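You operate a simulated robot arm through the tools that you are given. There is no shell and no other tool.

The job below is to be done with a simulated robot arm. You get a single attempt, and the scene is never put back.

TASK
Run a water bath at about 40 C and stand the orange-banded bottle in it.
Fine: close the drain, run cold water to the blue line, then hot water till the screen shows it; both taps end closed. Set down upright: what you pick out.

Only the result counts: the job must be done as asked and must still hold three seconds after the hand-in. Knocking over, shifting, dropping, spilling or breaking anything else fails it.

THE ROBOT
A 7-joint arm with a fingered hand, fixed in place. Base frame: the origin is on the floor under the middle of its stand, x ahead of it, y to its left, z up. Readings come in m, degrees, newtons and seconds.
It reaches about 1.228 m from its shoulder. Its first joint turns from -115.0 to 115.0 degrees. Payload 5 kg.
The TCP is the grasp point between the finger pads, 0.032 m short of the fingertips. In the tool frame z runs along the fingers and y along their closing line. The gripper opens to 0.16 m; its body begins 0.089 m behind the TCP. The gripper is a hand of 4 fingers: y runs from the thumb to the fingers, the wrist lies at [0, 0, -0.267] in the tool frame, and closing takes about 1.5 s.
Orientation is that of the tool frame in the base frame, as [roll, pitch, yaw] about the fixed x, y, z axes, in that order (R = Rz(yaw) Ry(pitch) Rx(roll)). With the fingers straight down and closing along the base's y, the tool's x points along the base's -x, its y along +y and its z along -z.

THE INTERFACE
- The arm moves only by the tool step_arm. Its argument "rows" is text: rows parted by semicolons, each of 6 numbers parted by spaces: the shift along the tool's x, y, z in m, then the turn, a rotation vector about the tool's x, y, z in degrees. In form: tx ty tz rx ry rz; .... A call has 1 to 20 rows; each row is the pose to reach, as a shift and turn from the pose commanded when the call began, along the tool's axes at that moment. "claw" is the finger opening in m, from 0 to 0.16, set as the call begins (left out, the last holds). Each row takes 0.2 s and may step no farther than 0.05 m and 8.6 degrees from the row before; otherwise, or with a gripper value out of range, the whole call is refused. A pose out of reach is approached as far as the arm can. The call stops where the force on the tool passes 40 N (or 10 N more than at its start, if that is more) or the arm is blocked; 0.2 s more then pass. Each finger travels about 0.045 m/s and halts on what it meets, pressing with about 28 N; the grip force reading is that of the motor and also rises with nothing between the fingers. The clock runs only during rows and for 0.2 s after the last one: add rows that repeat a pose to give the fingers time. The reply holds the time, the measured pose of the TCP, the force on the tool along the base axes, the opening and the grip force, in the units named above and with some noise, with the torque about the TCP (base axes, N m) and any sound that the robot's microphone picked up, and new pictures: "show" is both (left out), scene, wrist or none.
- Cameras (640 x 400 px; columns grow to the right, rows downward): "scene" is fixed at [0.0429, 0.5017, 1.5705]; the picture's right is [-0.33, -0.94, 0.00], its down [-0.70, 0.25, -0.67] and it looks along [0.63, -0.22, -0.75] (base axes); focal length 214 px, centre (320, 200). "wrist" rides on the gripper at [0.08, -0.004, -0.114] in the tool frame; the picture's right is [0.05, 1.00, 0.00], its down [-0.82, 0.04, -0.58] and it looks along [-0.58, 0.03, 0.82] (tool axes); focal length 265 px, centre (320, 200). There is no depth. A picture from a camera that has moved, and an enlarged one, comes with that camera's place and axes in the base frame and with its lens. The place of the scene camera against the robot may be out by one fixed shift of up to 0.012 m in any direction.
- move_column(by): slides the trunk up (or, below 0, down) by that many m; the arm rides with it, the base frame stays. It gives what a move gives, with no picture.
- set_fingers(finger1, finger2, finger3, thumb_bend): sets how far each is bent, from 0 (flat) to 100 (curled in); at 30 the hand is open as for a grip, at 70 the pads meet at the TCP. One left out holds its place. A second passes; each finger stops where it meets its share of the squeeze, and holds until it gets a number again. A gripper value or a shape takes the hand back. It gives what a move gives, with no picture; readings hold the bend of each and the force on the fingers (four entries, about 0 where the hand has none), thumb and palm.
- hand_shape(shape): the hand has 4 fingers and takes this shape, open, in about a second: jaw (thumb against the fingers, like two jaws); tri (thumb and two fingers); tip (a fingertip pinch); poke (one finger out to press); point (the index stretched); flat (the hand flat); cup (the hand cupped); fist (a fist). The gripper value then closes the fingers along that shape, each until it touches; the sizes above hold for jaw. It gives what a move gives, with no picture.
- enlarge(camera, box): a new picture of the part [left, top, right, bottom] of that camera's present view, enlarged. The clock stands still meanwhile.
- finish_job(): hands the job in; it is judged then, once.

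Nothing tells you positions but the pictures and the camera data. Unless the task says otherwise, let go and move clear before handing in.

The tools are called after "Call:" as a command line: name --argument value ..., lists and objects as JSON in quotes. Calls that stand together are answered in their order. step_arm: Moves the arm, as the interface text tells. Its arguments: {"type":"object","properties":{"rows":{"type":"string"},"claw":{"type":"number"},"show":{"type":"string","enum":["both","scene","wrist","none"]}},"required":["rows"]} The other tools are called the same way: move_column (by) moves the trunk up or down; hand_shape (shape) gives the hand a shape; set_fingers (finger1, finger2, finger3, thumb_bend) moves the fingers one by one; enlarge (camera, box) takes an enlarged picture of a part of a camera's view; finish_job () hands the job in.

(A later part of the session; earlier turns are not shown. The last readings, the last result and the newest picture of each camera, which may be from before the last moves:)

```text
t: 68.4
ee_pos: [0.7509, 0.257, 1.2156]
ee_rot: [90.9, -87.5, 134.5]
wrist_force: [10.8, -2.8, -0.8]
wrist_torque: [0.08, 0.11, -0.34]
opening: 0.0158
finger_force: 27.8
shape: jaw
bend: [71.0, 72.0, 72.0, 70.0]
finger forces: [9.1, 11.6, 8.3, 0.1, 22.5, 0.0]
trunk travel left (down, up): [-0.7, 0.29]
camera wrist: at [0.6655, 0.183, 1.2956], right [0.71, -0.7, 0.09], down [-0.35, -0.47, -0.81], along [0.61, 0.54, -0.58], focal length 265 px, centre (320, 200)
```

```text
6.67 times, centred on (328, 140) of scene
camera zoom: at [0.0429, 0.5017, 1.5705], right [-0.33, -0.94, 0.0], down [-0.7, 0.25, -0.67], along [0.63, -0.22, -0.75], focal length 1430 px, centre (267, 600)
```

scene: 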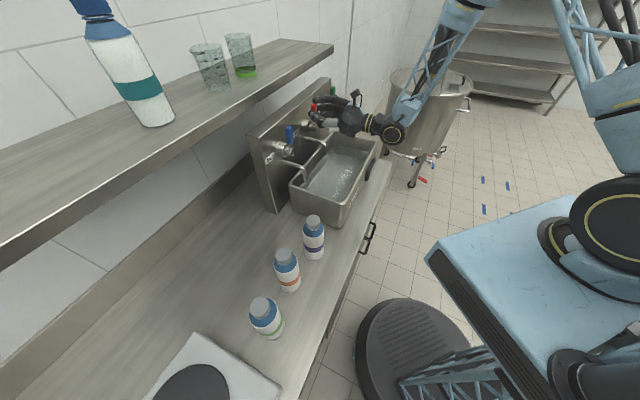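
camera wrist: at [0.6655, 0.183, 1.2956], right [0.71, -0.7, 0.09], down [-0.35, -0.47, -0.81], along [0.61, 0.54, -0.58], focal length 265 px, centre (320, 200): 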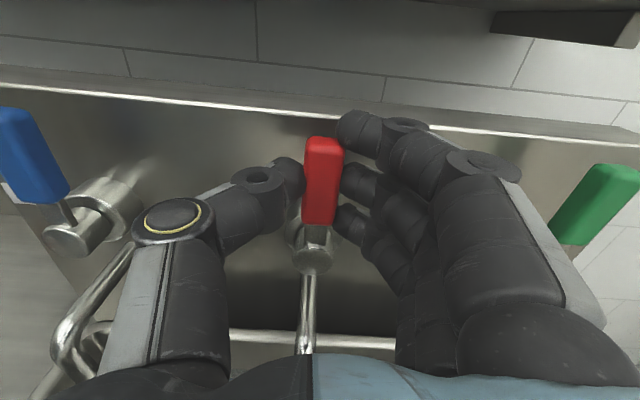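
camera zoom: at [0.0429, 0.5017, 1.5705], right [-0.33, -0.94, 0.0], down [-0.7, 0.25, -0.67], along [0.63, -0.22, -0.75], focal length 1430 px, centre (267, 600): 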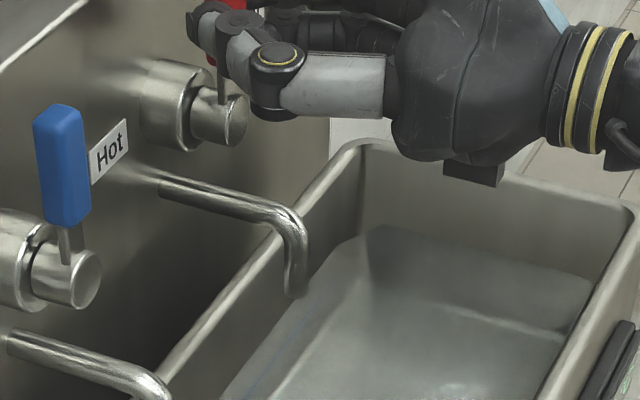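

The tap is shut and the screen reads 39 °C. I'd like it right at 40, so I'll give one more short burst of hot water (open ~32° and straight back).

Call:
step_arm --rows "-0.0007 0.0092 0 0 0 8.5; -0.0027 0.0181 0 0 0 17; -0.006 0.0267 0 0 0 25.5; -0.0106 0.0347 0 0 0 34; -0.0106 0.0347 0 0 0 34; -0.006 0.0267 0 0 0 25.5; -0.0027 0.0181 0 0 0 17; -0.0007 0.0092 0 0 0 8.5; 0 0 0 0 0 0; 0 0 0 0 0 0" --show "none"

Call:
enlarge --camera "scene" --box '[356, 160, 388, 180]'

Call:
enlarge --camera "scene" --box '[280, 110, 376, 170]'

```text
t: 70.6
ee_pos: [0.7506, 0.2575, 1.2152]
ee_rot: [88.6, -87.5, 136.7]
wrist_force: [5.0, -10.2, 4.4]
wrist_torque: [0.09, -0.05, -0.42]
opening: 0.0153
finger_force: 27.7
shape: jaw
bend: [71.0, 72.0, 72.0, 70.0]
finger forces: [10.9, 12.3, 10.5, 0.0, 22.6, 0.0]
trunk travel left (down, up): [-0.7, 0.29]
```

```text
16.00 times, centred on (372, 170) of scene
camera zoom: at [0.0429, 0.5017, 1.5705], right [-0.33, -0.94, 0.0], down [-0.7, 0.25, -0.67], along [0.63, -0.22, -0.75], focal length 3432 px, centre (-512, 680)
```

zoom: 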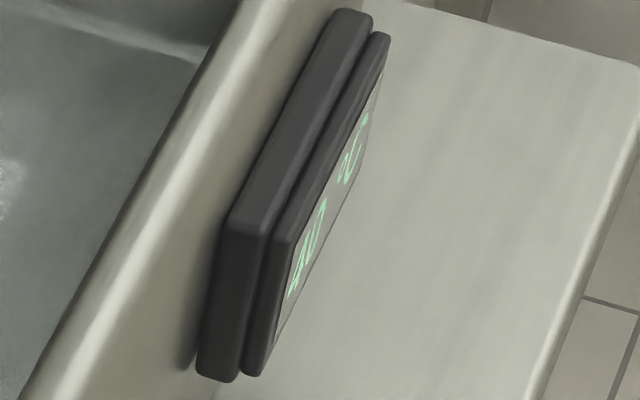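

```text
6.67 times, centred on (328, 140) of scene
camera zoom: at [0.0429, 0.5017, 1.5705], right [-0.33, -0.94, 0.0], down [-0.7, 0.25, -0.67], along [0.63, -0.22, -0.75], focal length 1430 px, centre (267, 600)
```

zoom: 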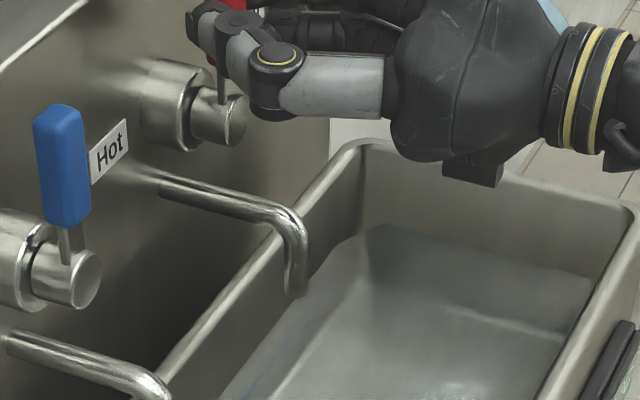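

The screen shows 40 °C and both taps are shut. I'll release the red lever and back straight off.

Call:
step_arm --rows "0 0 0 0 0 0; 0 0 0 0 0 0; 0 0 0 0 0 0; 0 0 0 0 0 0; 0 0 0 0 0 0; 0 0 -0.03 0 0 0; 0 0 -0.07 0 0 0; 0 0 -0.11 0 0 1.2; 0 0 -0.15 0 0 2.4; 0.03 0 -0.16 0 0 2.4; 0.07 0 -0.16 0 0 2.4; 0.07 0 -0.16 0 0 2.4" --claw 0.12 --show "both"

Call:
enlarge --camera "scene" --box '[260, 80, 388, 160]'

Call:
enlarge --camera "scene" --box '[356, 160, 388, 180]'

```text
t: 73.2
ee_pos: [0.6395, 0.1489, 1.2852]
ee_rot: [28.8, -89.9, -163.2]
wrist_force: [-0.7, 1.0, 0.5]
wrist_torque: [-0.01, 0.01, 0.0]
opening: 0.1196
finger_force: 0.1
shape: jaw
bend: [63.0, 63.0, 63.0, 60.0]
finger forces: [0.0, 0.1, 0.0, 0.1, 0.0, 0.0]
trunk travel left (down, up): [-0.7, 0.29]
camera wrist: at [0.556, 0.0722, 1.3656], right [0.71, -0.7, 0.05], down [-0.37, -0.44, -0.81], along [0.59, 0.56, -0.58], focal length 265 px, centre (320, 200)
```

scene: 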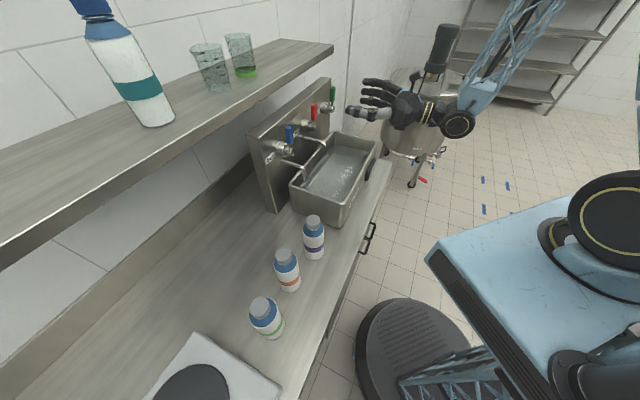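
wrist: 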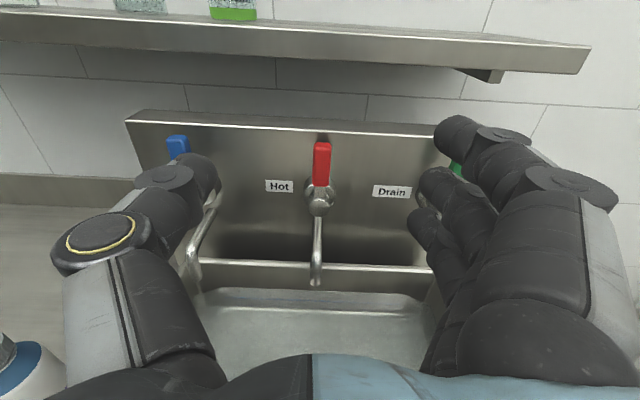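

```text
5.00 times, centred on (324, 120) of scene
camera zoom: at [0.0429, 0.5017, 1.5705], right [-0.33, -0.94, 0.0], down [-0.7, 0.25, -0.67], along [0.63, -0.22, -0.75], focal length 1072 px, centre (300, 600)
```

zoom: 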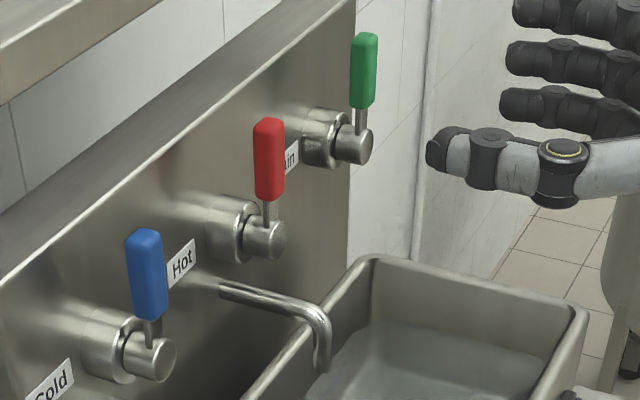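

```text
16.00 times, centred on (372, 170) of scene
camera zoom: at [0.0429, 0.5017, 1.5705], right [-0.33, -0.94, 0.0], down [-0.7, 0.25, -0.67], along [0.63, -0.22, -0.75], focal length 3432 px, centre (-512, 680)
```

zoom: 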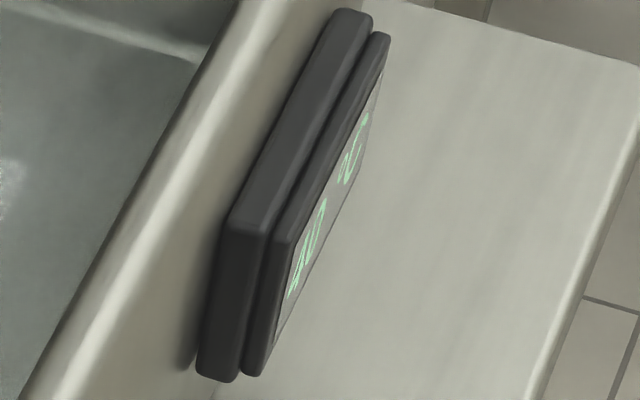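

All three levers stand upright, the water is still and the screen holds 40 °C. Now I'll turn the fingers downwards again while moving left and up, towards the bottles.

Call:
step_arm --rows "0.0127 -0.026 -0.005 0 -8.2 0; 0.0254 -0.052 -0.01 0 -16.4 0; 0.038 -0.078 -0.015 0 -24.6 0; 0.051 -0.104 -0.02 0 -32.8 0; 0.064 -0.13 -0.025 0 -41 0; 0.076 -0.156 -0.03 0 -49.2 0; 0.089 -0.182 -0.035 0 -57.4 0; 0.102 -0.208 -0.04 0 -65.6 0; 0.114 -0.234 -0.045 0 -73.8 0; 0.127 -0.26 -0.05 0 -82 0; 0.14 -0.286 -0.055 0 -90 0; 0.14 -0.286 -0.055 0 -90 0" --claw 0.12 --show "scene"

```text
t: 75.8
ee_pos: [0.3927, 0.3072, 1.4255]
ee_rot: [-179.9, 0.1, 45.7]
wrist_force: [0.8, -0.7, -0.5]
wrist_torque: [0.04, 0.01, -0.02]
opening: 0.1197
finger_force: 0.0
shape: jaw
bend: [63.0, 63.0, 63.0, 60.0]
finger forces: [0.0, 0.0, 0.0, 0.1, 0.1, 0.0]
out of reach, approached as far as the arm can: row 3
trunk travel left (down, up): [-0.7, 0.29]
```

scene: 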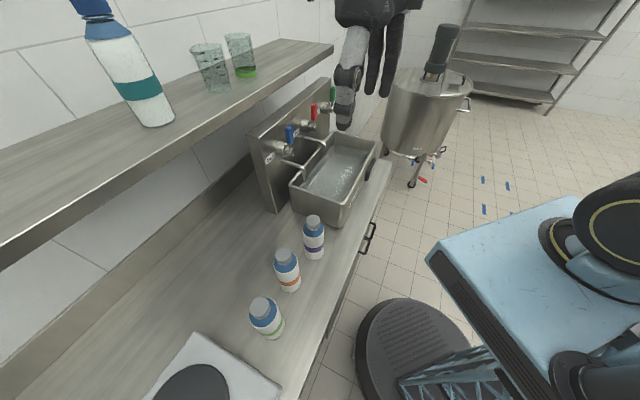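

Next I turn the hand 90° about the vertical so the jaws close across the bottle row, and move above the orange bottle (estimated at about x=0.32, y=0.506).

Call:
step_arm --rows "0.008 -0.0175 0.004 0 0 -8.2; 0.016 -0.035 0.008 0 0 -16.4; 0.024 -0.0525 0.012 0 0 -24.6; 0.032 -0.07 0.016 0 0 -32.8; 0.04 -0.0875 0.02 0 0 -41; 0.048 -0.105 0.024 0 0 -49.2; 0.056 -0.1225 0.028 0 0 -57.4; 0.064 -0.14 0.032 0 0 -65.6; 0.072 -0.1575 0.036 0 0 -73.8; 0.08 -0.175 0.04 0 0 -82; 0.087 -0.19 0.045 0 0 -89.3; 0.087 -0.19 0.045 0 0 -89.3" --claw 0.12 --show "both"

```text
t: 78.4
ee_pos: [0.317, 0.5019, 1.3832]
ee_rot: [-180.0, 0.0, 135.0]
wrist_force: [0.3, -0.4, -0.5]
wrist_torque: [0.0, -0.03, 0.01]
opening: 0.1196
finger_force: 0.1
shape: jaw
bend: [63.0, 63.0, 63.0, 60.0]
finger forces: [0.1, 0.0, 0.0, 0.0, 0.0, 0.0]
trunk travel left (down, up): [-0.7, 0.29]
camera wrist: at [0.2567, 0.5584, 1.4965], right [0.67, 0.74, 0.0], down [0.61, -0.55, 0.58], along [0.43, -0.39, -0.82], focal length 265 px, centre (320, 200)
```

scene: 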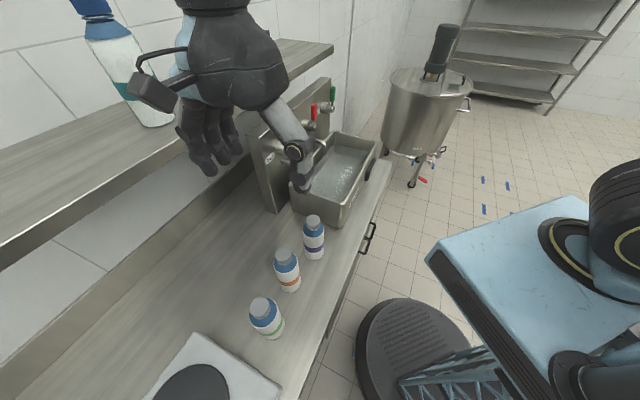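
wrist: 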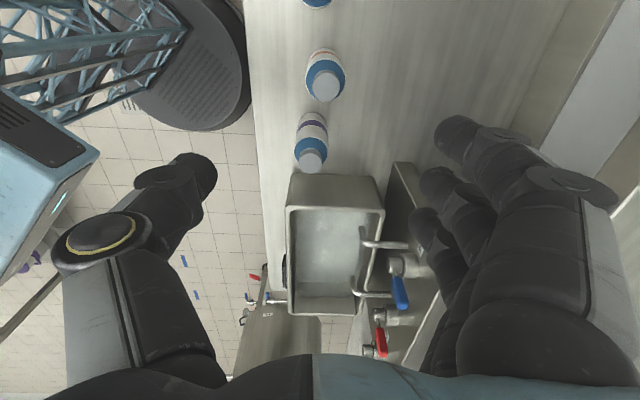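

Call:
enlarge --camera "wrist" --box '[260, 0, 400, 180]'

Call:
enlarge --camera "scene" --box '[230, 190, 374, 350]'

```text
2.22 times, centred on (330, 90) of wrist
camera zoom: at [0.2567, 0.5584, 1.4965], right [0.67, 0.74, 0.0], down [0.61, -0.55, 0.58], along [0.43, -0.39, -0.82], focal length 590 px, centre (298, 444)
```

zoom: 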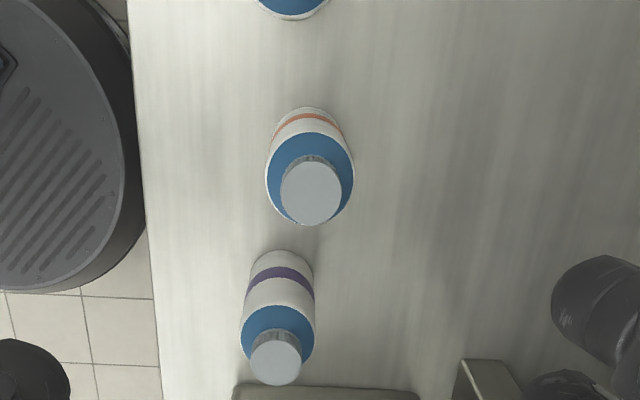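

```text
2.50 times, centred on (302, 270) of scene
camera zoom: at [0.0429, 0.5017, 1.5705], right [-0.33, -0.94, 0.0], down [-0.7, 0.25, -0.67], along [0.63, -0.22, -0.75], focal length 536 px, centre (365, 25)
```

zoom: 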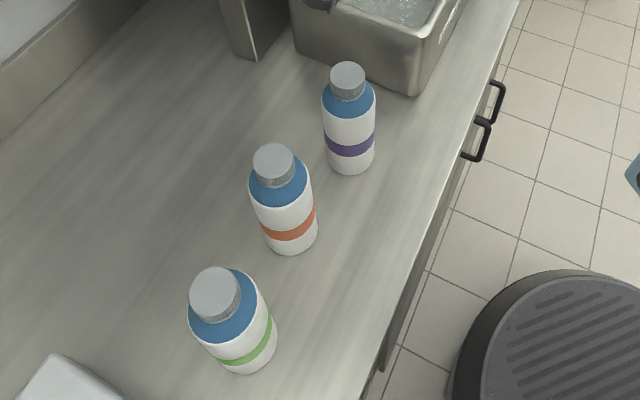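

From this accurate view the orange bottle is at about x=0.331, y=0.501. I'll align and lower to just above the cap to verify.

Call:
step_arm --rows "-0.004 0.003 0.04 0 0 0; -0.008 0.006 0.08 0 0 0; -0.0107 0.009 0.12 0 0 0; -0.0107 0.009 0.16 0 0 0; -0.0107 0.009 0.2 0 0 0; -0.0107 0.009 0.235 0 0 0; -0.0107 0.009 0.235 0 0 0" --claw 0.12 --show "both"

Call:
enlarge --camera "scene" --box '[180, 130, 372, 330]'

```text
t: 80.0
ee_pos: [0.3291, 0.5019, 1.1439]
ee_rot: [-180.0, 0.0, 134.9]
wrist_force: [0.0, -0.7, 0.5]
wrist_torque: [0.01, -0.01, -0.03]
opening: 0.1198
finger_force: 0.0
shape: jaw
bend: [63.0, 63.0, 63.0, 60.0]
finger forces: [0.0, 0.0, 0.1, 0.0, 0.0, 0.1]
trunk travel left (down, up): [-0.7, 0.29]
camera wrist: at [0.2694, 0.5569, 1.2576], right [0.67, 0.74, 0.0], down [0.61, -0.55, 0.58], along [0.43, -0.39, -0.82], focal length 265 px, centre (320, 200)
```

scene: 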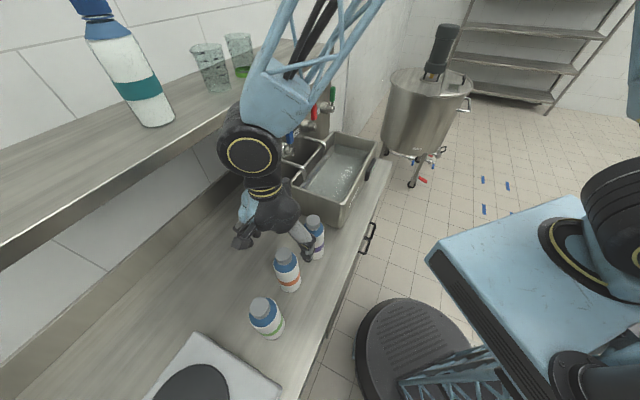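
wrist: 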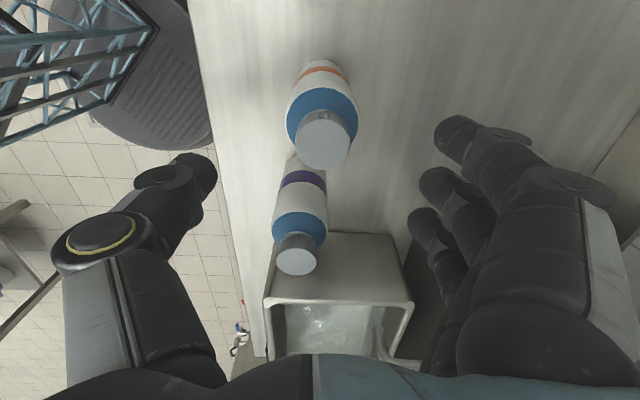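

```text
2.00 times, centred on (276, 230) of scene
camera zoom: at [0.0429, 0.5017, 1.5705], right [-0.33, -0.94, 0.0], down [-0.7, 0.25, -0.67], along [0.63, -0.22, -0.75], focal length 429 px, centre (408, 140)
```

zoom: 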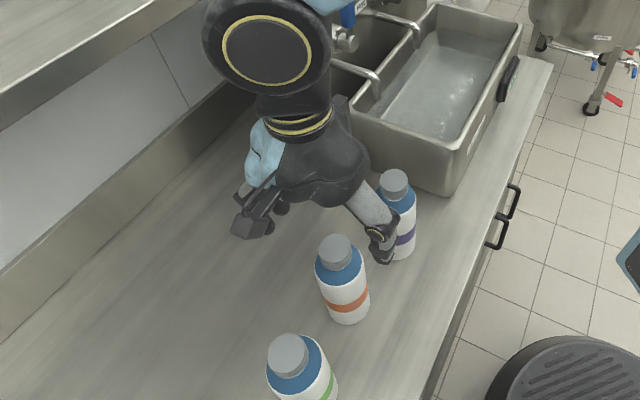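

The cap top appears to be at about z=1.05. I'll correct by a few mm and lower further in two steps.

Call:
step_arm --rows "-0.002 0.001 0.035 0 0 0; -0.004 0.0015 0.07 0 0 0; -0.004 0.0015 0.1 0 0 0; -0.004 0.0015 0.114 0 0 0; -0.004 0.0015 0.114 0 0 0" --claw 0.12 --show "both"

Call:
enlarge --camera "scene" --box '[210, 190, 354, 310]'

```text
t: 81.2
ee_pos: [0.3348, 0.4985, 1.0312]
ee_rot: [179.9, 0.0, 134.9]
wrist_force: [0.0, -0.1, 0.4]
wrist_torque: [0.01, -0.02, -0.02]
opening: 0.12
finger_force: 0.1
shape: jaw
bend: [63.0, 63.0, 63.0, 60.0]
finger forces: [0.1, 0.0, 0.0, 0.1, 0.1, 0.1]
trunk travel left (down, up): [-0.7, 0.29]
camera wrist: at [0.2741, 0.5537, 1.1449], right [0.67, 0.74, 0.0], down [0.61, -0.55, 0.58], along [0.43, -0.39, -0.82], focal length 265 px, centre (320, 200)
```

scene: 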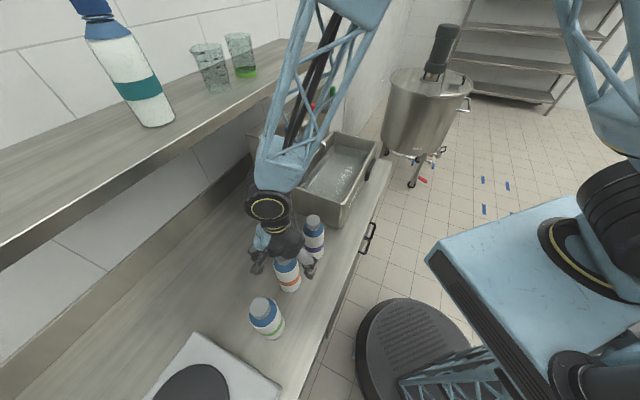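
wrist: 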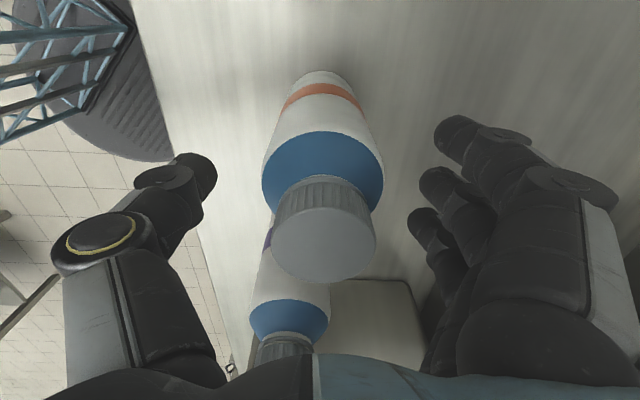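

```text
3.33 times, centred on (282, 250) of scene
camera zoom: at [0.0429, 0.5017, 1.5705], right [-0.33, -0.94, 0.0], down [-0.7, 0.25, -0.67], along [0.63, -0.22, -0.75], focal length 715 px, centre (447, 33)
```

zoom: 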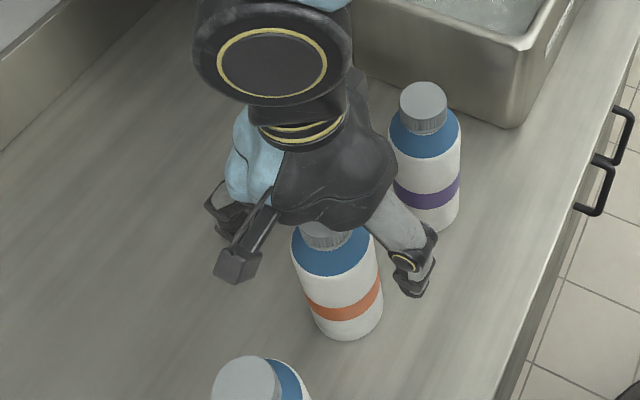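

The bottle is centred between the jaws (cap top ≈1.068). I'll lower the last 3.6 cm and close on the upper body.

Call:
step_arm --rows "0.003 0.001 0.018 0 0 0; 0.005 0.001 0.036 0 0 0; 0.005 0.001 0.036 0 0 0" --claw 0.12 --show "both"

Call:
enlarge --camera "scene" --box '[230, 200, 342, 310]'

```text
t: 82.0
ee_pos: [0.333, 0.5026, 0.9935]
ee_rot: [180.0, 0.0, 134.9]
wrist_force: [0.1, -0.9, -0.4]
wrist_torque: [-0.03, -0.02, 0.0]
opening: 0.1197
finger_force: 0.0
shape: jaw
bend: [63.0, 63.0, 63.0, 60.0]
finger forces: [0.0, 0.0, 0.0, 0.0, 0.0, 0.0]
trunk travel left (down, up): [-0.7, 0.29]
camera wrist: at [0.273, 0.558, 1.1075], right [0.67, 0.74, 0.0], down [0.61, -0.55, 0.58], along [0.43, -0.39, -0.82], focal length 265 px, centre (320, 200)
```

scene: 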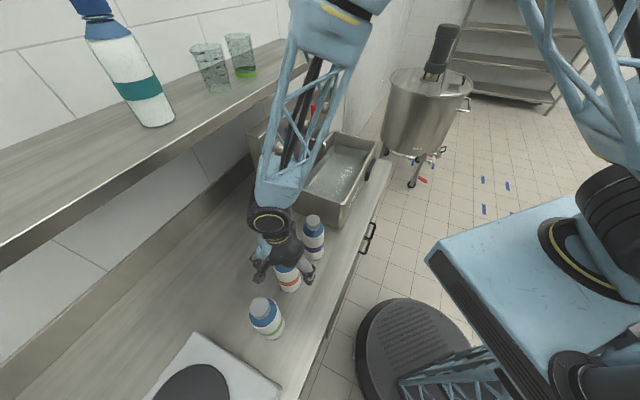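
wrist: 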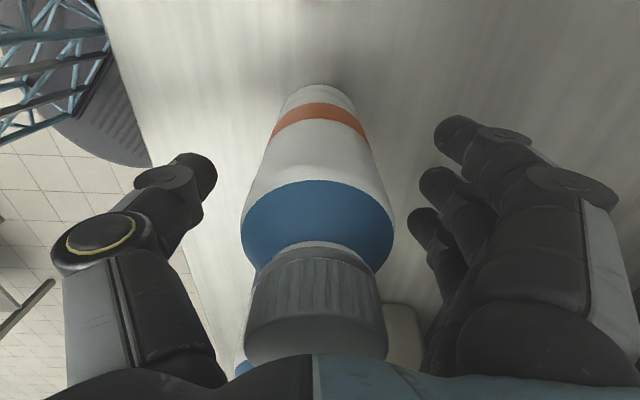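

```text
3.64 times, centred on (286, 255) of scene
camera zoom: at [0.0429, 0.5017, 1.5705], right [-0.33, -0.94, 0.0], down [-0.7, 0.25, -0.67], along [0.63, -0.22, -0.75], focal length 780 px, centre (444, 0)
```

zoom: 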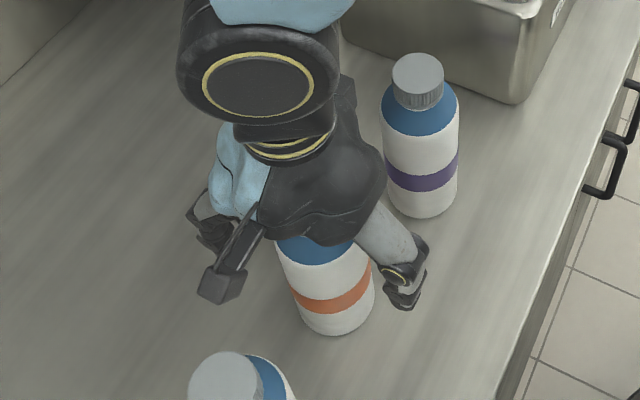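

Alignment looks good, with the jaws around the upper body of the orange bottle. Closing.

Call:
step_arm --rows "0 0 0 0 0 0; 0 0 0 0 0 0; 0 0 0 0 0 0; 0 0 0 0 0 0; 0 0 0 0 0 0; 0 0 0 0 0 0; 0 0 0 0 0 0" --claw 0.0 --show "both"

```text
t: 83.6
ee_pos: [0.3332, 0.5042, 0.9947]
ee_rot: [-180.0, 0.0, 134.9]
wrist_force: [-0.2, 0.4, -0.4]
wrist_torque: [0.03, -0.05, -0.01]
opening: 0.0526
finger_force: 27.9
shape: jaw
bend: [73.0, 73.0, 73.0, 70.0]
finger forces: [7.5, 8.5, 7.7, 0.1, 24.9, 0.0]
trunk travel left (down, up): [-0.7, 0.29]
camera wrist: at [0.273, 0.5582, 1.1074], right [0.67, 0.74, 0.0], down [0.61, -0.55, 0.58], along [0.43, -0.39, -0.82], focal length 265 px, centre (320, 200)
```

scene: 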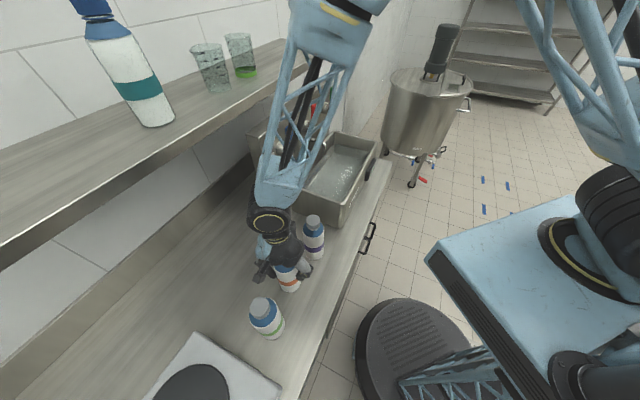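
wrist: 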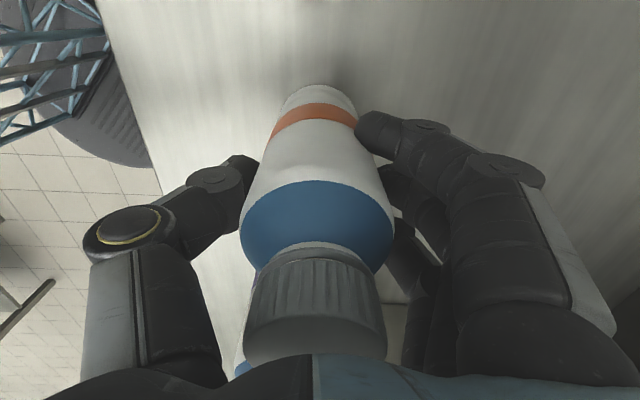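

The bottle is gripped (28 N). Lifting it straight up, slowly at first.

Call:
step_arm --rows "0 0 -0.005 0 0 0; 0 0 -0.015 0 0 0; 0 0 -0.03 0 0 0; 0 0 -0.05 0 0 0; 0 0 -0.05 0 0 0" --claw 0.0 --show "both"

Call:
enlarge --camera "scene" --box '[230, 180, 342, 310]'

```text
t: 84.8
ee_pos: [0.3323, 0.5022, 1.043]
ee_rot: [180.0, -0.1, 134.9]
wrist_force: [0.3, -0.4, -4.6]
wrist_torque: [0.02, 0.0, -0.02]
opening: 0.0524
finger_force: 28.7
shape: jaw
bend: [73.0, 73.0, 73.0, 70.0]
finger forces: [7.8, 8.5, 7.6, 0.0, 25.0, 0.1]
trunk travel left (down, up): [-0.7, 0.29]
camera wrist: at [0.2736, 0.5578, 1.1568], right [0.67, 0.74, 0.0], down [0.61, -0.55, 0.58], along [0.43, -0.39, -0.82], focal length 265 px, centre (320, 200)
```

scene: 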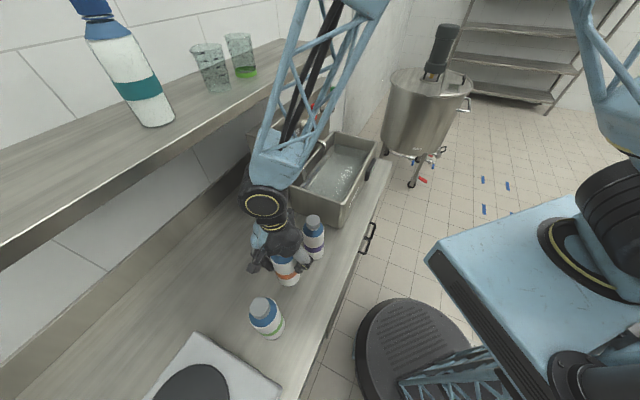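
wrist: 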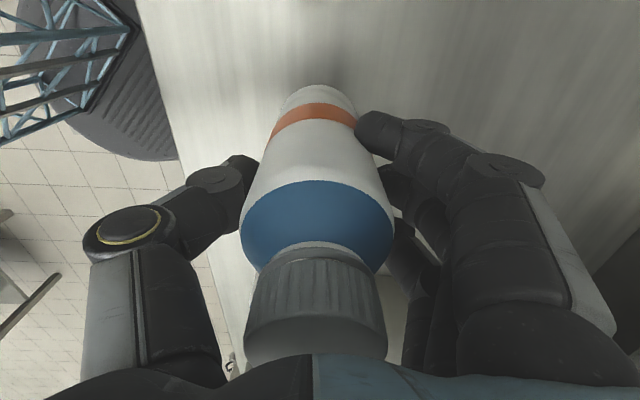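

```text
3.08 times, centred on (286, 245) of scene
camera zoom: at [0.0429, 0.5017, 1.5705], right [-0.33, -0.94, 0.0], down [-0.7, 0.25, -0.67], along [0.63, -0.22, -0.75], focal length 660 px, centre (425, 62)
```

zoom: 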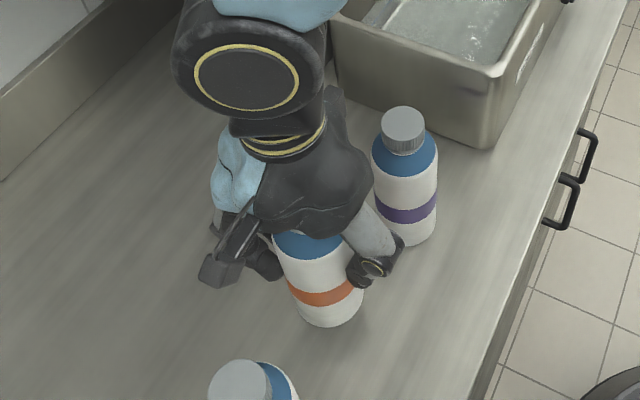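

The bottle is up with the hand (about 4.6 N of weight, no slip). Lifting further so it clears the purple bottle and the basin rim.

Call:
step_arm --rows "0 0 -0.035 0 0 0; 0 0 -0.07 0 0 0; 0 0 -0.105 0 0 0; 0 0 -0.14 0 0 0; 0 0 -0.175 0 0 0; 0 0 -0.21 0 0 0; 0 0 -0.235 0 0 0; 0 0 -0.235 0 0 0" --claw 0.0 --show "both"

```text
t: 86.6
ee_pos: [0.3326, 0.5039, 1.2811]
ee_rot: [-179.9, -0.1, 135.0]
wrist_force: [0.7, -0.2, -5.1]
wrist_torque: [-0.01, -0.02, 0.02]
opening: 0.0526
finger_force: 27.9
shape: jaw
bend: [73.0, 73.0, 73.0, 70.0]
finger forces: [8.5, 8.4, 8.4, 0.0, 24.9, 0.0]
trunk travel left (down, up): [-0.7, 0.29]
camera wrist: at [0.2724, 0.5595, 1.3948], right [0.67, 0.74, 0.0], down [0.61, -0.55, 0.58], along [0.43, -0.39, -0.82], focal length 265 px, centre (320, 200)
```

scene: 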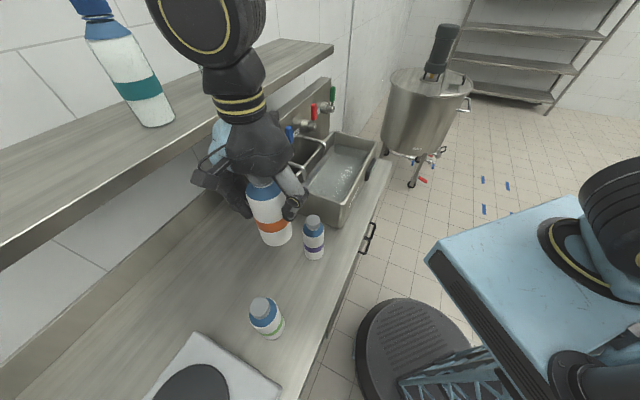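
wrist: 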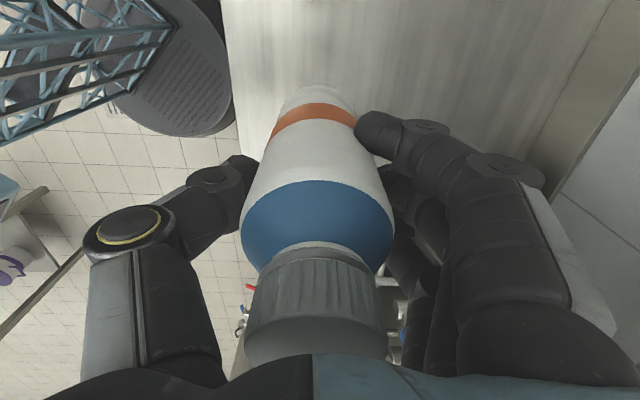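

Now moving sideways over to the basin, staying about 4 cm forward of the levers.

Call:
step_arm --rows "-0.02 -0.001 0 0 0 0; -0.05 -0.002 0 0 0 0; -0.085 -0.003 0 0 0 0; -0.12 -0.004 0 0 0 0; -0.16 -0.006 0 0 0 0; -0.2 -0.006 0 0 0 0; -0.24 -0.006 0 0 0 0; -0.28 -0.006 0 0 0 0; -0.315 -0.006 0 0 0 0; -0.35 -0.006 0 0 0 0; -0.375 -0.006 0 0 0 0; -0.386 -0.006 0 0 0 0; -0.386 -0.006 0 0 0 0" --claw 0.0 --show "both"

Call:
enlarge --camera "scene" --box '[240, 70, 400, 230]'

```text
t: 89.4
ee_pos: [0.6021, 0.2281, 1.2811]
ee_rot: [-180.0, -0.1, 134.9]
wrist_force: [-1.5, -0.2, -4.7]
wrist_torque: [0.01, -0.02, 0.02]
opening: 0.0525
finger_force: 28.5
shape: jaw
bend: [73.0, 73.0, 73.0, 70.0]
finger forces: [9.1, 8.4, 8.9, 0.0, 24.6, 0.1]
trunk travel left (down, up): [-0.7, 0.29]
camera wrist: at [0.5417, 0.2826, 1.3945], right [0.67, 0.74, 0.0], down [0.61, -0.55, 0.58], along [0.43, -0.39, -0.82], focal length 265 px, centre (320, 200)
```

scene: 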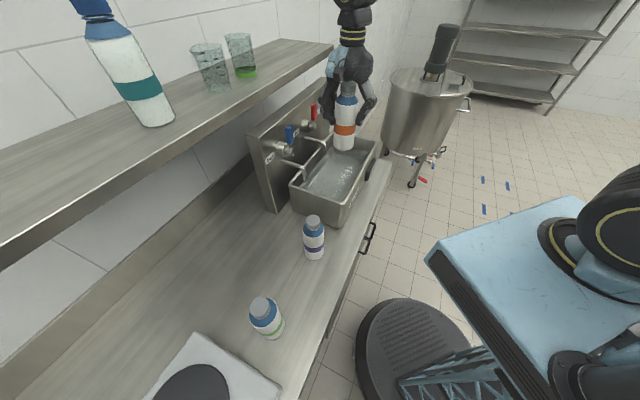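
wrist: 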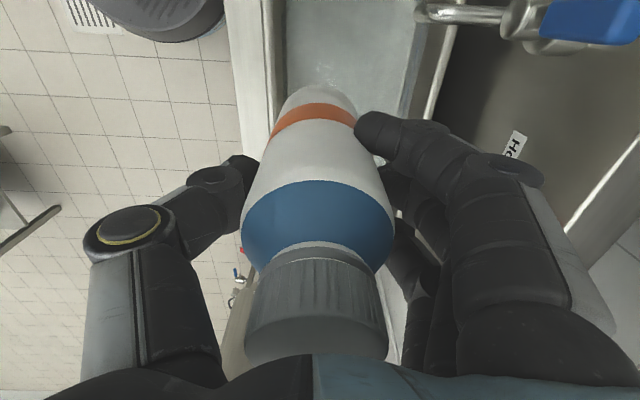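

```text
2.50 times, centred on (320, 150) of scene
camera zoom: at [0.0429, 0.5017, 1.5705], right [-0.33, -0.94, 0.0], down [-0.7, 0.25, -0.67], along [0.63, -0.22, -0.75], focal length 536 px, centre (320, 325)
```

zoom: 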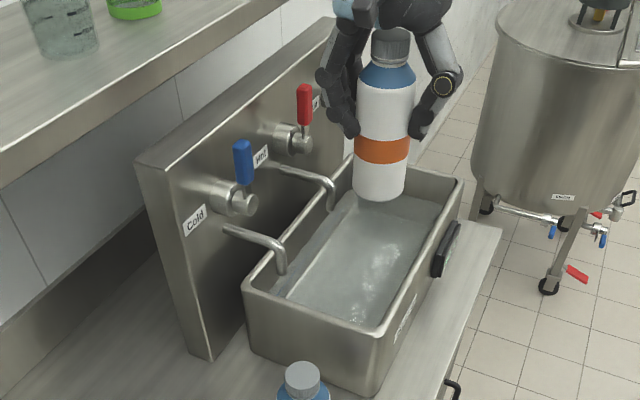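

The bottle hangs over the basin between the two spouts. I'll shift 3.8 cm towards the wall to the basin's centre line and lower it until its base is near the water.

Call:
step_arm --rows "0 0.015 0 0 0 0; 0 0.03 0 0 0 0; 0 0.038 0 0 0 0; 0 0.038 0.025 0 0 0; 0 0.038 0.055 0 0 0; 0 0.038 0.085 0 0 0; 0 0.038 0.115 0 0 0; 0 0.038 0.14 0 0 0; 0 0.038 0.16 0 0 0; 0 0.038 0.16 0 0 0" --claw 0.0 --show "both"

Call:
enlarge --camera "scene" --box '[260, 80, 388, 230]'

```text
t: 91.6
ee_pos: [0.6273, 0.252, 1.1199]
ee_rot: [-180.0, 0.0, 135.0]
wrist_force: [-0.3, 0.0, -5.3]
wrist_torque: [-0.01, -0.04, 0.0]
opening: 0.0522
finger_force: 28.4
shape: jaw
bend: [73.0, 73.0, 73.0, 70.0]
finger forces: [9.5, 8.4, 9.3, 0.0, 24.7, 0.0]
trunk travel left (down, up): [-0.7, 0.29]
camera wrist: at [0.5672, 0.3074, 1.234], right [0.67, 0.74, 0.0], down [0.61, -0.55, 0.58], along [0.43, -0.39, -0.82], focal length 265 px, centre (320, 200)
```

scene: 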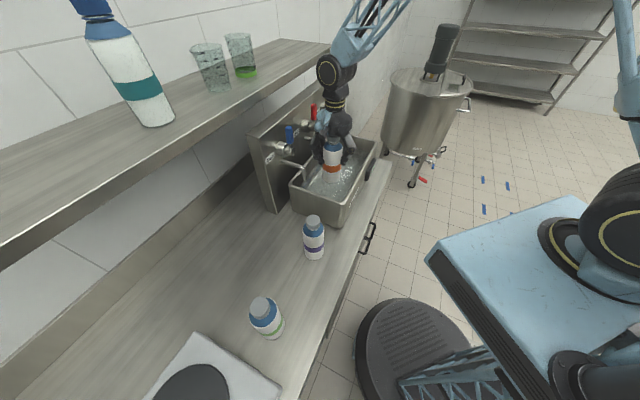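
wrist: 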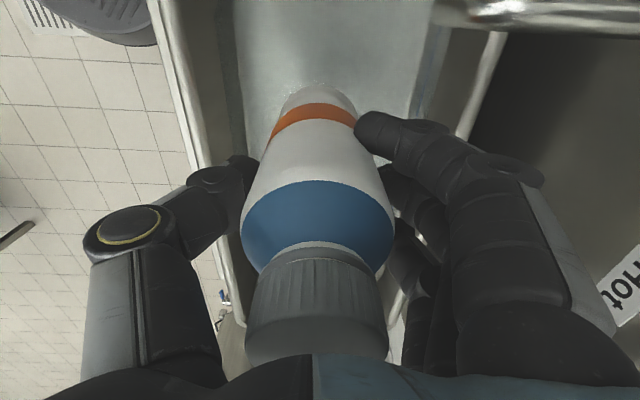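

```text
2.67 times, centred on (324, 155) of scene
camera zoom: at [0.0429, 0.5017, 1.5705], right [-0.33, -0.94, 0.0], down [-0.7, 0.25, -0.67], along [0.63, -0.22, -0.75], focal length 572 px, centre (309, 320)
```

zoom: 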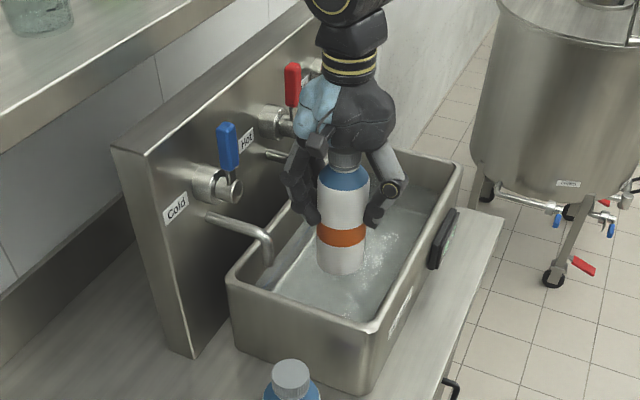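

Clear on both sides. I'll centre by another 8 mm and lower slowly towards the basin floor, watching the force.

Call:
step_arm --rows "0 0.008 0.01 0 0 0; 0 0.008 0.025 0 0 0; 0 0.008 0.04 0 0 0; 0 0.008 0.055 0 0 0; 0 0.008 0.07 0 0 0; 0 0.008 0.08 0 0 0; 0 0.008 0.09 0 0 0; 0 0.008 0.09 0 0 0" --claw 0.0 --show "both"

Call:
enlarge --camera "scene" --box '[270, 100, 398, 220]'

```text
t: 93.4
ee_pos: [0.6333, 0.2555, 1.0303]
ee_rot: [-179.8, 0.1, 134.9]
wrist_force: [-0.7, 0.1, -5.8]
wrist_torque: [0.01, 0.04, 0.0]
opening: 0.0524
finger_force: 28.3
shape: jaw
bend: [73.0, 73.0, 73.0, 70.0]
finger forces: [9.5, 8.4, 9.4, 0.0, 24.6, 0.0]
trunk travel left (down, up): [-0.7, 0.29]
camera wrist: at [0.5732, 0.3106, 1.1452], right [0.67, 0.74, 0.0], down [0.61, -0.55, 0.58], along [0.43, -0.39, -0.82], focal length 265 px, centre (320, 200)
```

scene: 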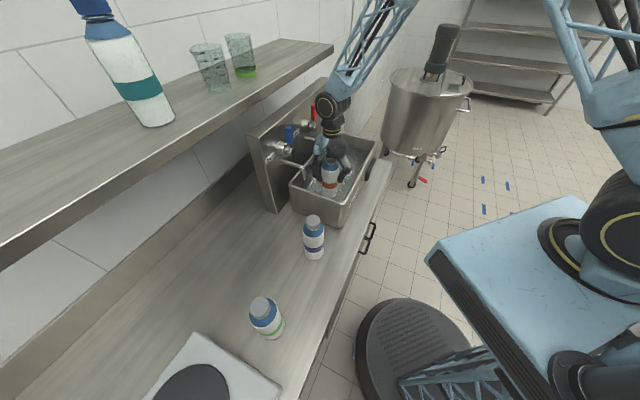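
wrist: 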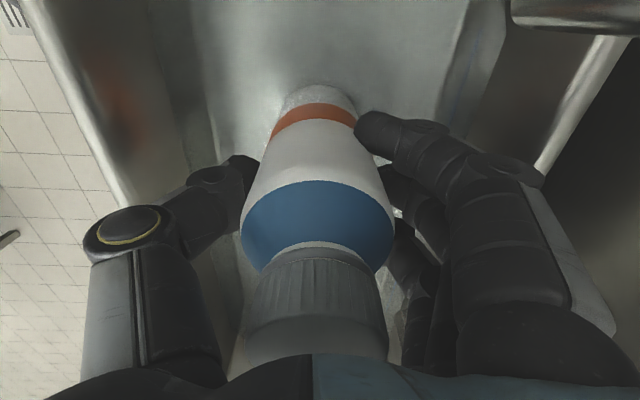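

```text
3.33 times, centred on (334, 160) of scene
camera zoom: at [0.0429, 0.5017, 1.5705], right [-0.33, -0.94, 0.0], down [-0.7, 0.25, -0.67], along [0.63, -0.22, -0.75], focal length 715 px, centre (273, 333)
```

zoom: 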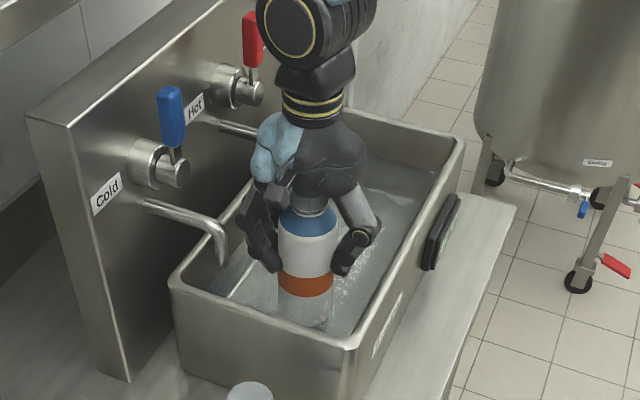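

The bottle is in the water and still hanging (–5.8 N). I'll lower in small steps until the floor takes its weight.

Call:
step_arm --rows "0 0 0.004 0 0 0; 0 0 0.008 0 0 0; 0 0 0.011 0 0 0" --claw 0.0 --show "none"

```text
t: 94.2
ee_pos: [0.6344, 0.2553, 1.0233]
ee_rot: [179.8, 0.1, 134.9]
wrist_force: [-1.4, 0.2, 26.2]
wrist_torque: [-0.14, 0.12, -0.01]
opening: 0.0532
finger_force: 27.8
shape: jaw
bend: [73.0, 74.0, 73.0, 71.0]
finger forces: [11.5, 9.8, 11.2, 0.1, 31.2, 0.0]
trunk travel left (down, up): [-0.7, 0.29]
```

The base has touched the floor (26 N upward, almost no torque, so it is standing centred). I'll ease up 3–4 mm to remove the press before letting go.

Call:
step_arm --rows "0 0 -0.002 0 0 0; 0 0 -0.0035 0 0 0; 0 0 -0.0035 0 0 0" --claw 0.0 --show "both"

Call:
enlarge --camera "scene" --box '[286, 130, 382, 220]'

```text
t: 95.0
ee_pos: [0.6338, 0.2555, 1.023]
ee_rot: [180.0, 0.0, 135.0]
wrist_force: [4.2, 0.1, 15.9]
wrist_torque: [0.0, -0.16, 0.0]
opening: 0.0532
finger_force: 28.1
shape: jaw
bend: [73.0, 74.0, 73.0, 71.0]
finger forces: [11.2, 10.5, 12.5, 0.0, 28.4, 0.0]
trunk travel left (down, up): [-0.7, 0.29]
camera wrist: at [0.5738, 0.3109, 1.1367], right [0.67, 0.74, 0.0], down [0.61, -0.55, 0.58], along [0.43, -0.39, -0.82], focal length 265 px, centre (320, 200)
```

scene: 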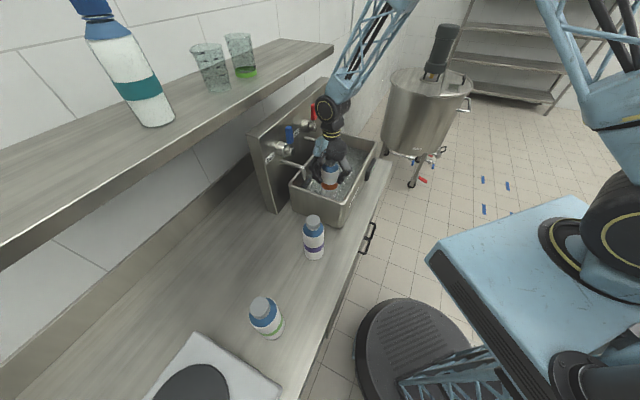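
wrist: 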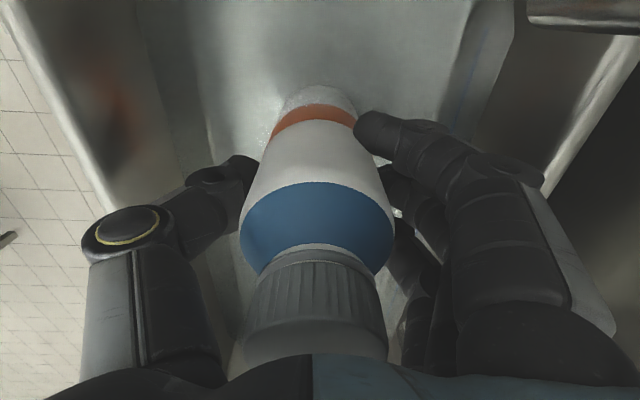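

```text
4.44 times, centred on (334, 175) of scene
camera zoom: at [0.0429, 0.5017, 1.5705], right [-0.33, -0.94, 0.0], down [-0.7, 0.25, -0.67], along [0.63, -0.22, -0.75], focal length 953 px, centre (258, 311)
```

zoom: 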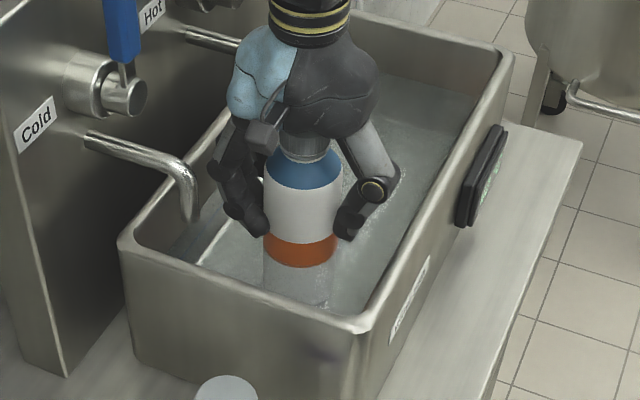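

Still 16 N of press; easing 2 mm more, then opening the hand modestly.

Call:
step_arm --rows "0 0 -0.002 0 0 0; 0 0 -0.002 0 0 0" --claw 0.0 --show "none"

Call:
step_arm --rows "0 0 0 0 0 0; 0 0 0 0 0 0; 0 0 0 0 0 0; 0 0 0 0 0 0; 0 0 0 0 0 0" --claw 0.095 --show "both"

Call:
enlarge --camera "scene" --box '[286, 130, 382, 220]'

```text
t: 95.6
ee_pos: [0.633, 0.2556, 1.0243]
ee_rot: [-179.9, 0.0, 134.8]
wrist_force: [1.1, 0.5, 0.6]
wrist_torque: [0.07, -0.16, -0.04]
opening: 0.0531
finger_force: 28.5
shape: jaw
bend: [73.0, 74.0, 73.0, 70.0]
finger forces: [10.3, 9.6, 11.1, 0.0, 27.5, 0.0]
trunk travel left (down, up): [-0.7, 0.29]
```

```text
t: 96.8
ee_pos: [0.634, 0.2561, 1.0246]
ee_rot: [-180.0, 0.2, 134.8]
wrist_force: [0.7, -0.4, -0.4]
wrist_torque: [-0.01, 0.02, -0.01]
opening: 0.0944
finger_force: 0.0
shape: jaw
bend: [71.0, 71.0, 71.0, 70.0]
finger forces: [0.1, 0.1, 0.1, 0.0, 0.0, 0.2]
trunk travel left (down, up): [-0.7, 0.29]
camera wrist: at [0.5741, 0.3114, 1.1382], right [0.67, 0.74, 0.0], down [0.61, -0.55, 0.58], along [0.43, -0.39, -0.82], focal length 265 px, centre (320, 200)
```

scene: 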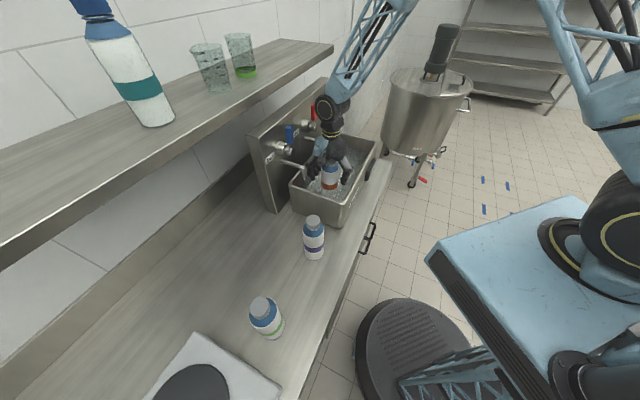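
wrist: 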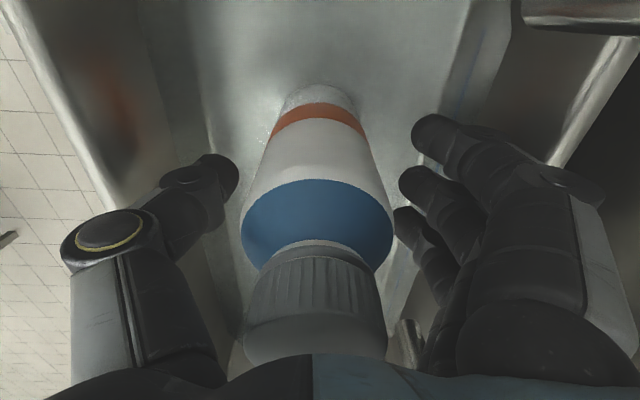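

```text
4.44 times, centred on (334, 175) of scene
camera zoom: at [0.0429, 0.5017, 1.5705], right [-0.33, -0.94, 0.0], down [-0.7, 0.25, -0.67], along [0.63, -0.22, -0.75], focal length 953 px, centre (258, 311)
```

zoom: 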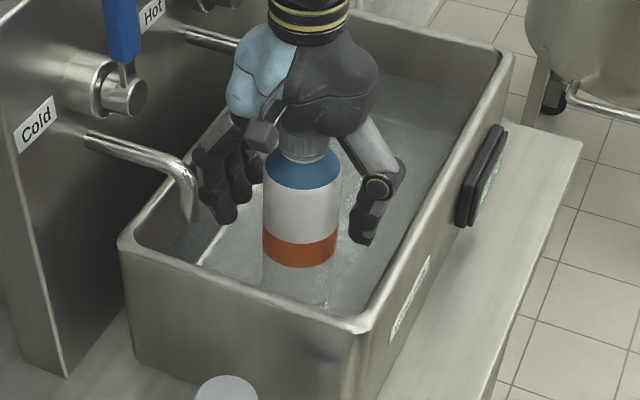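

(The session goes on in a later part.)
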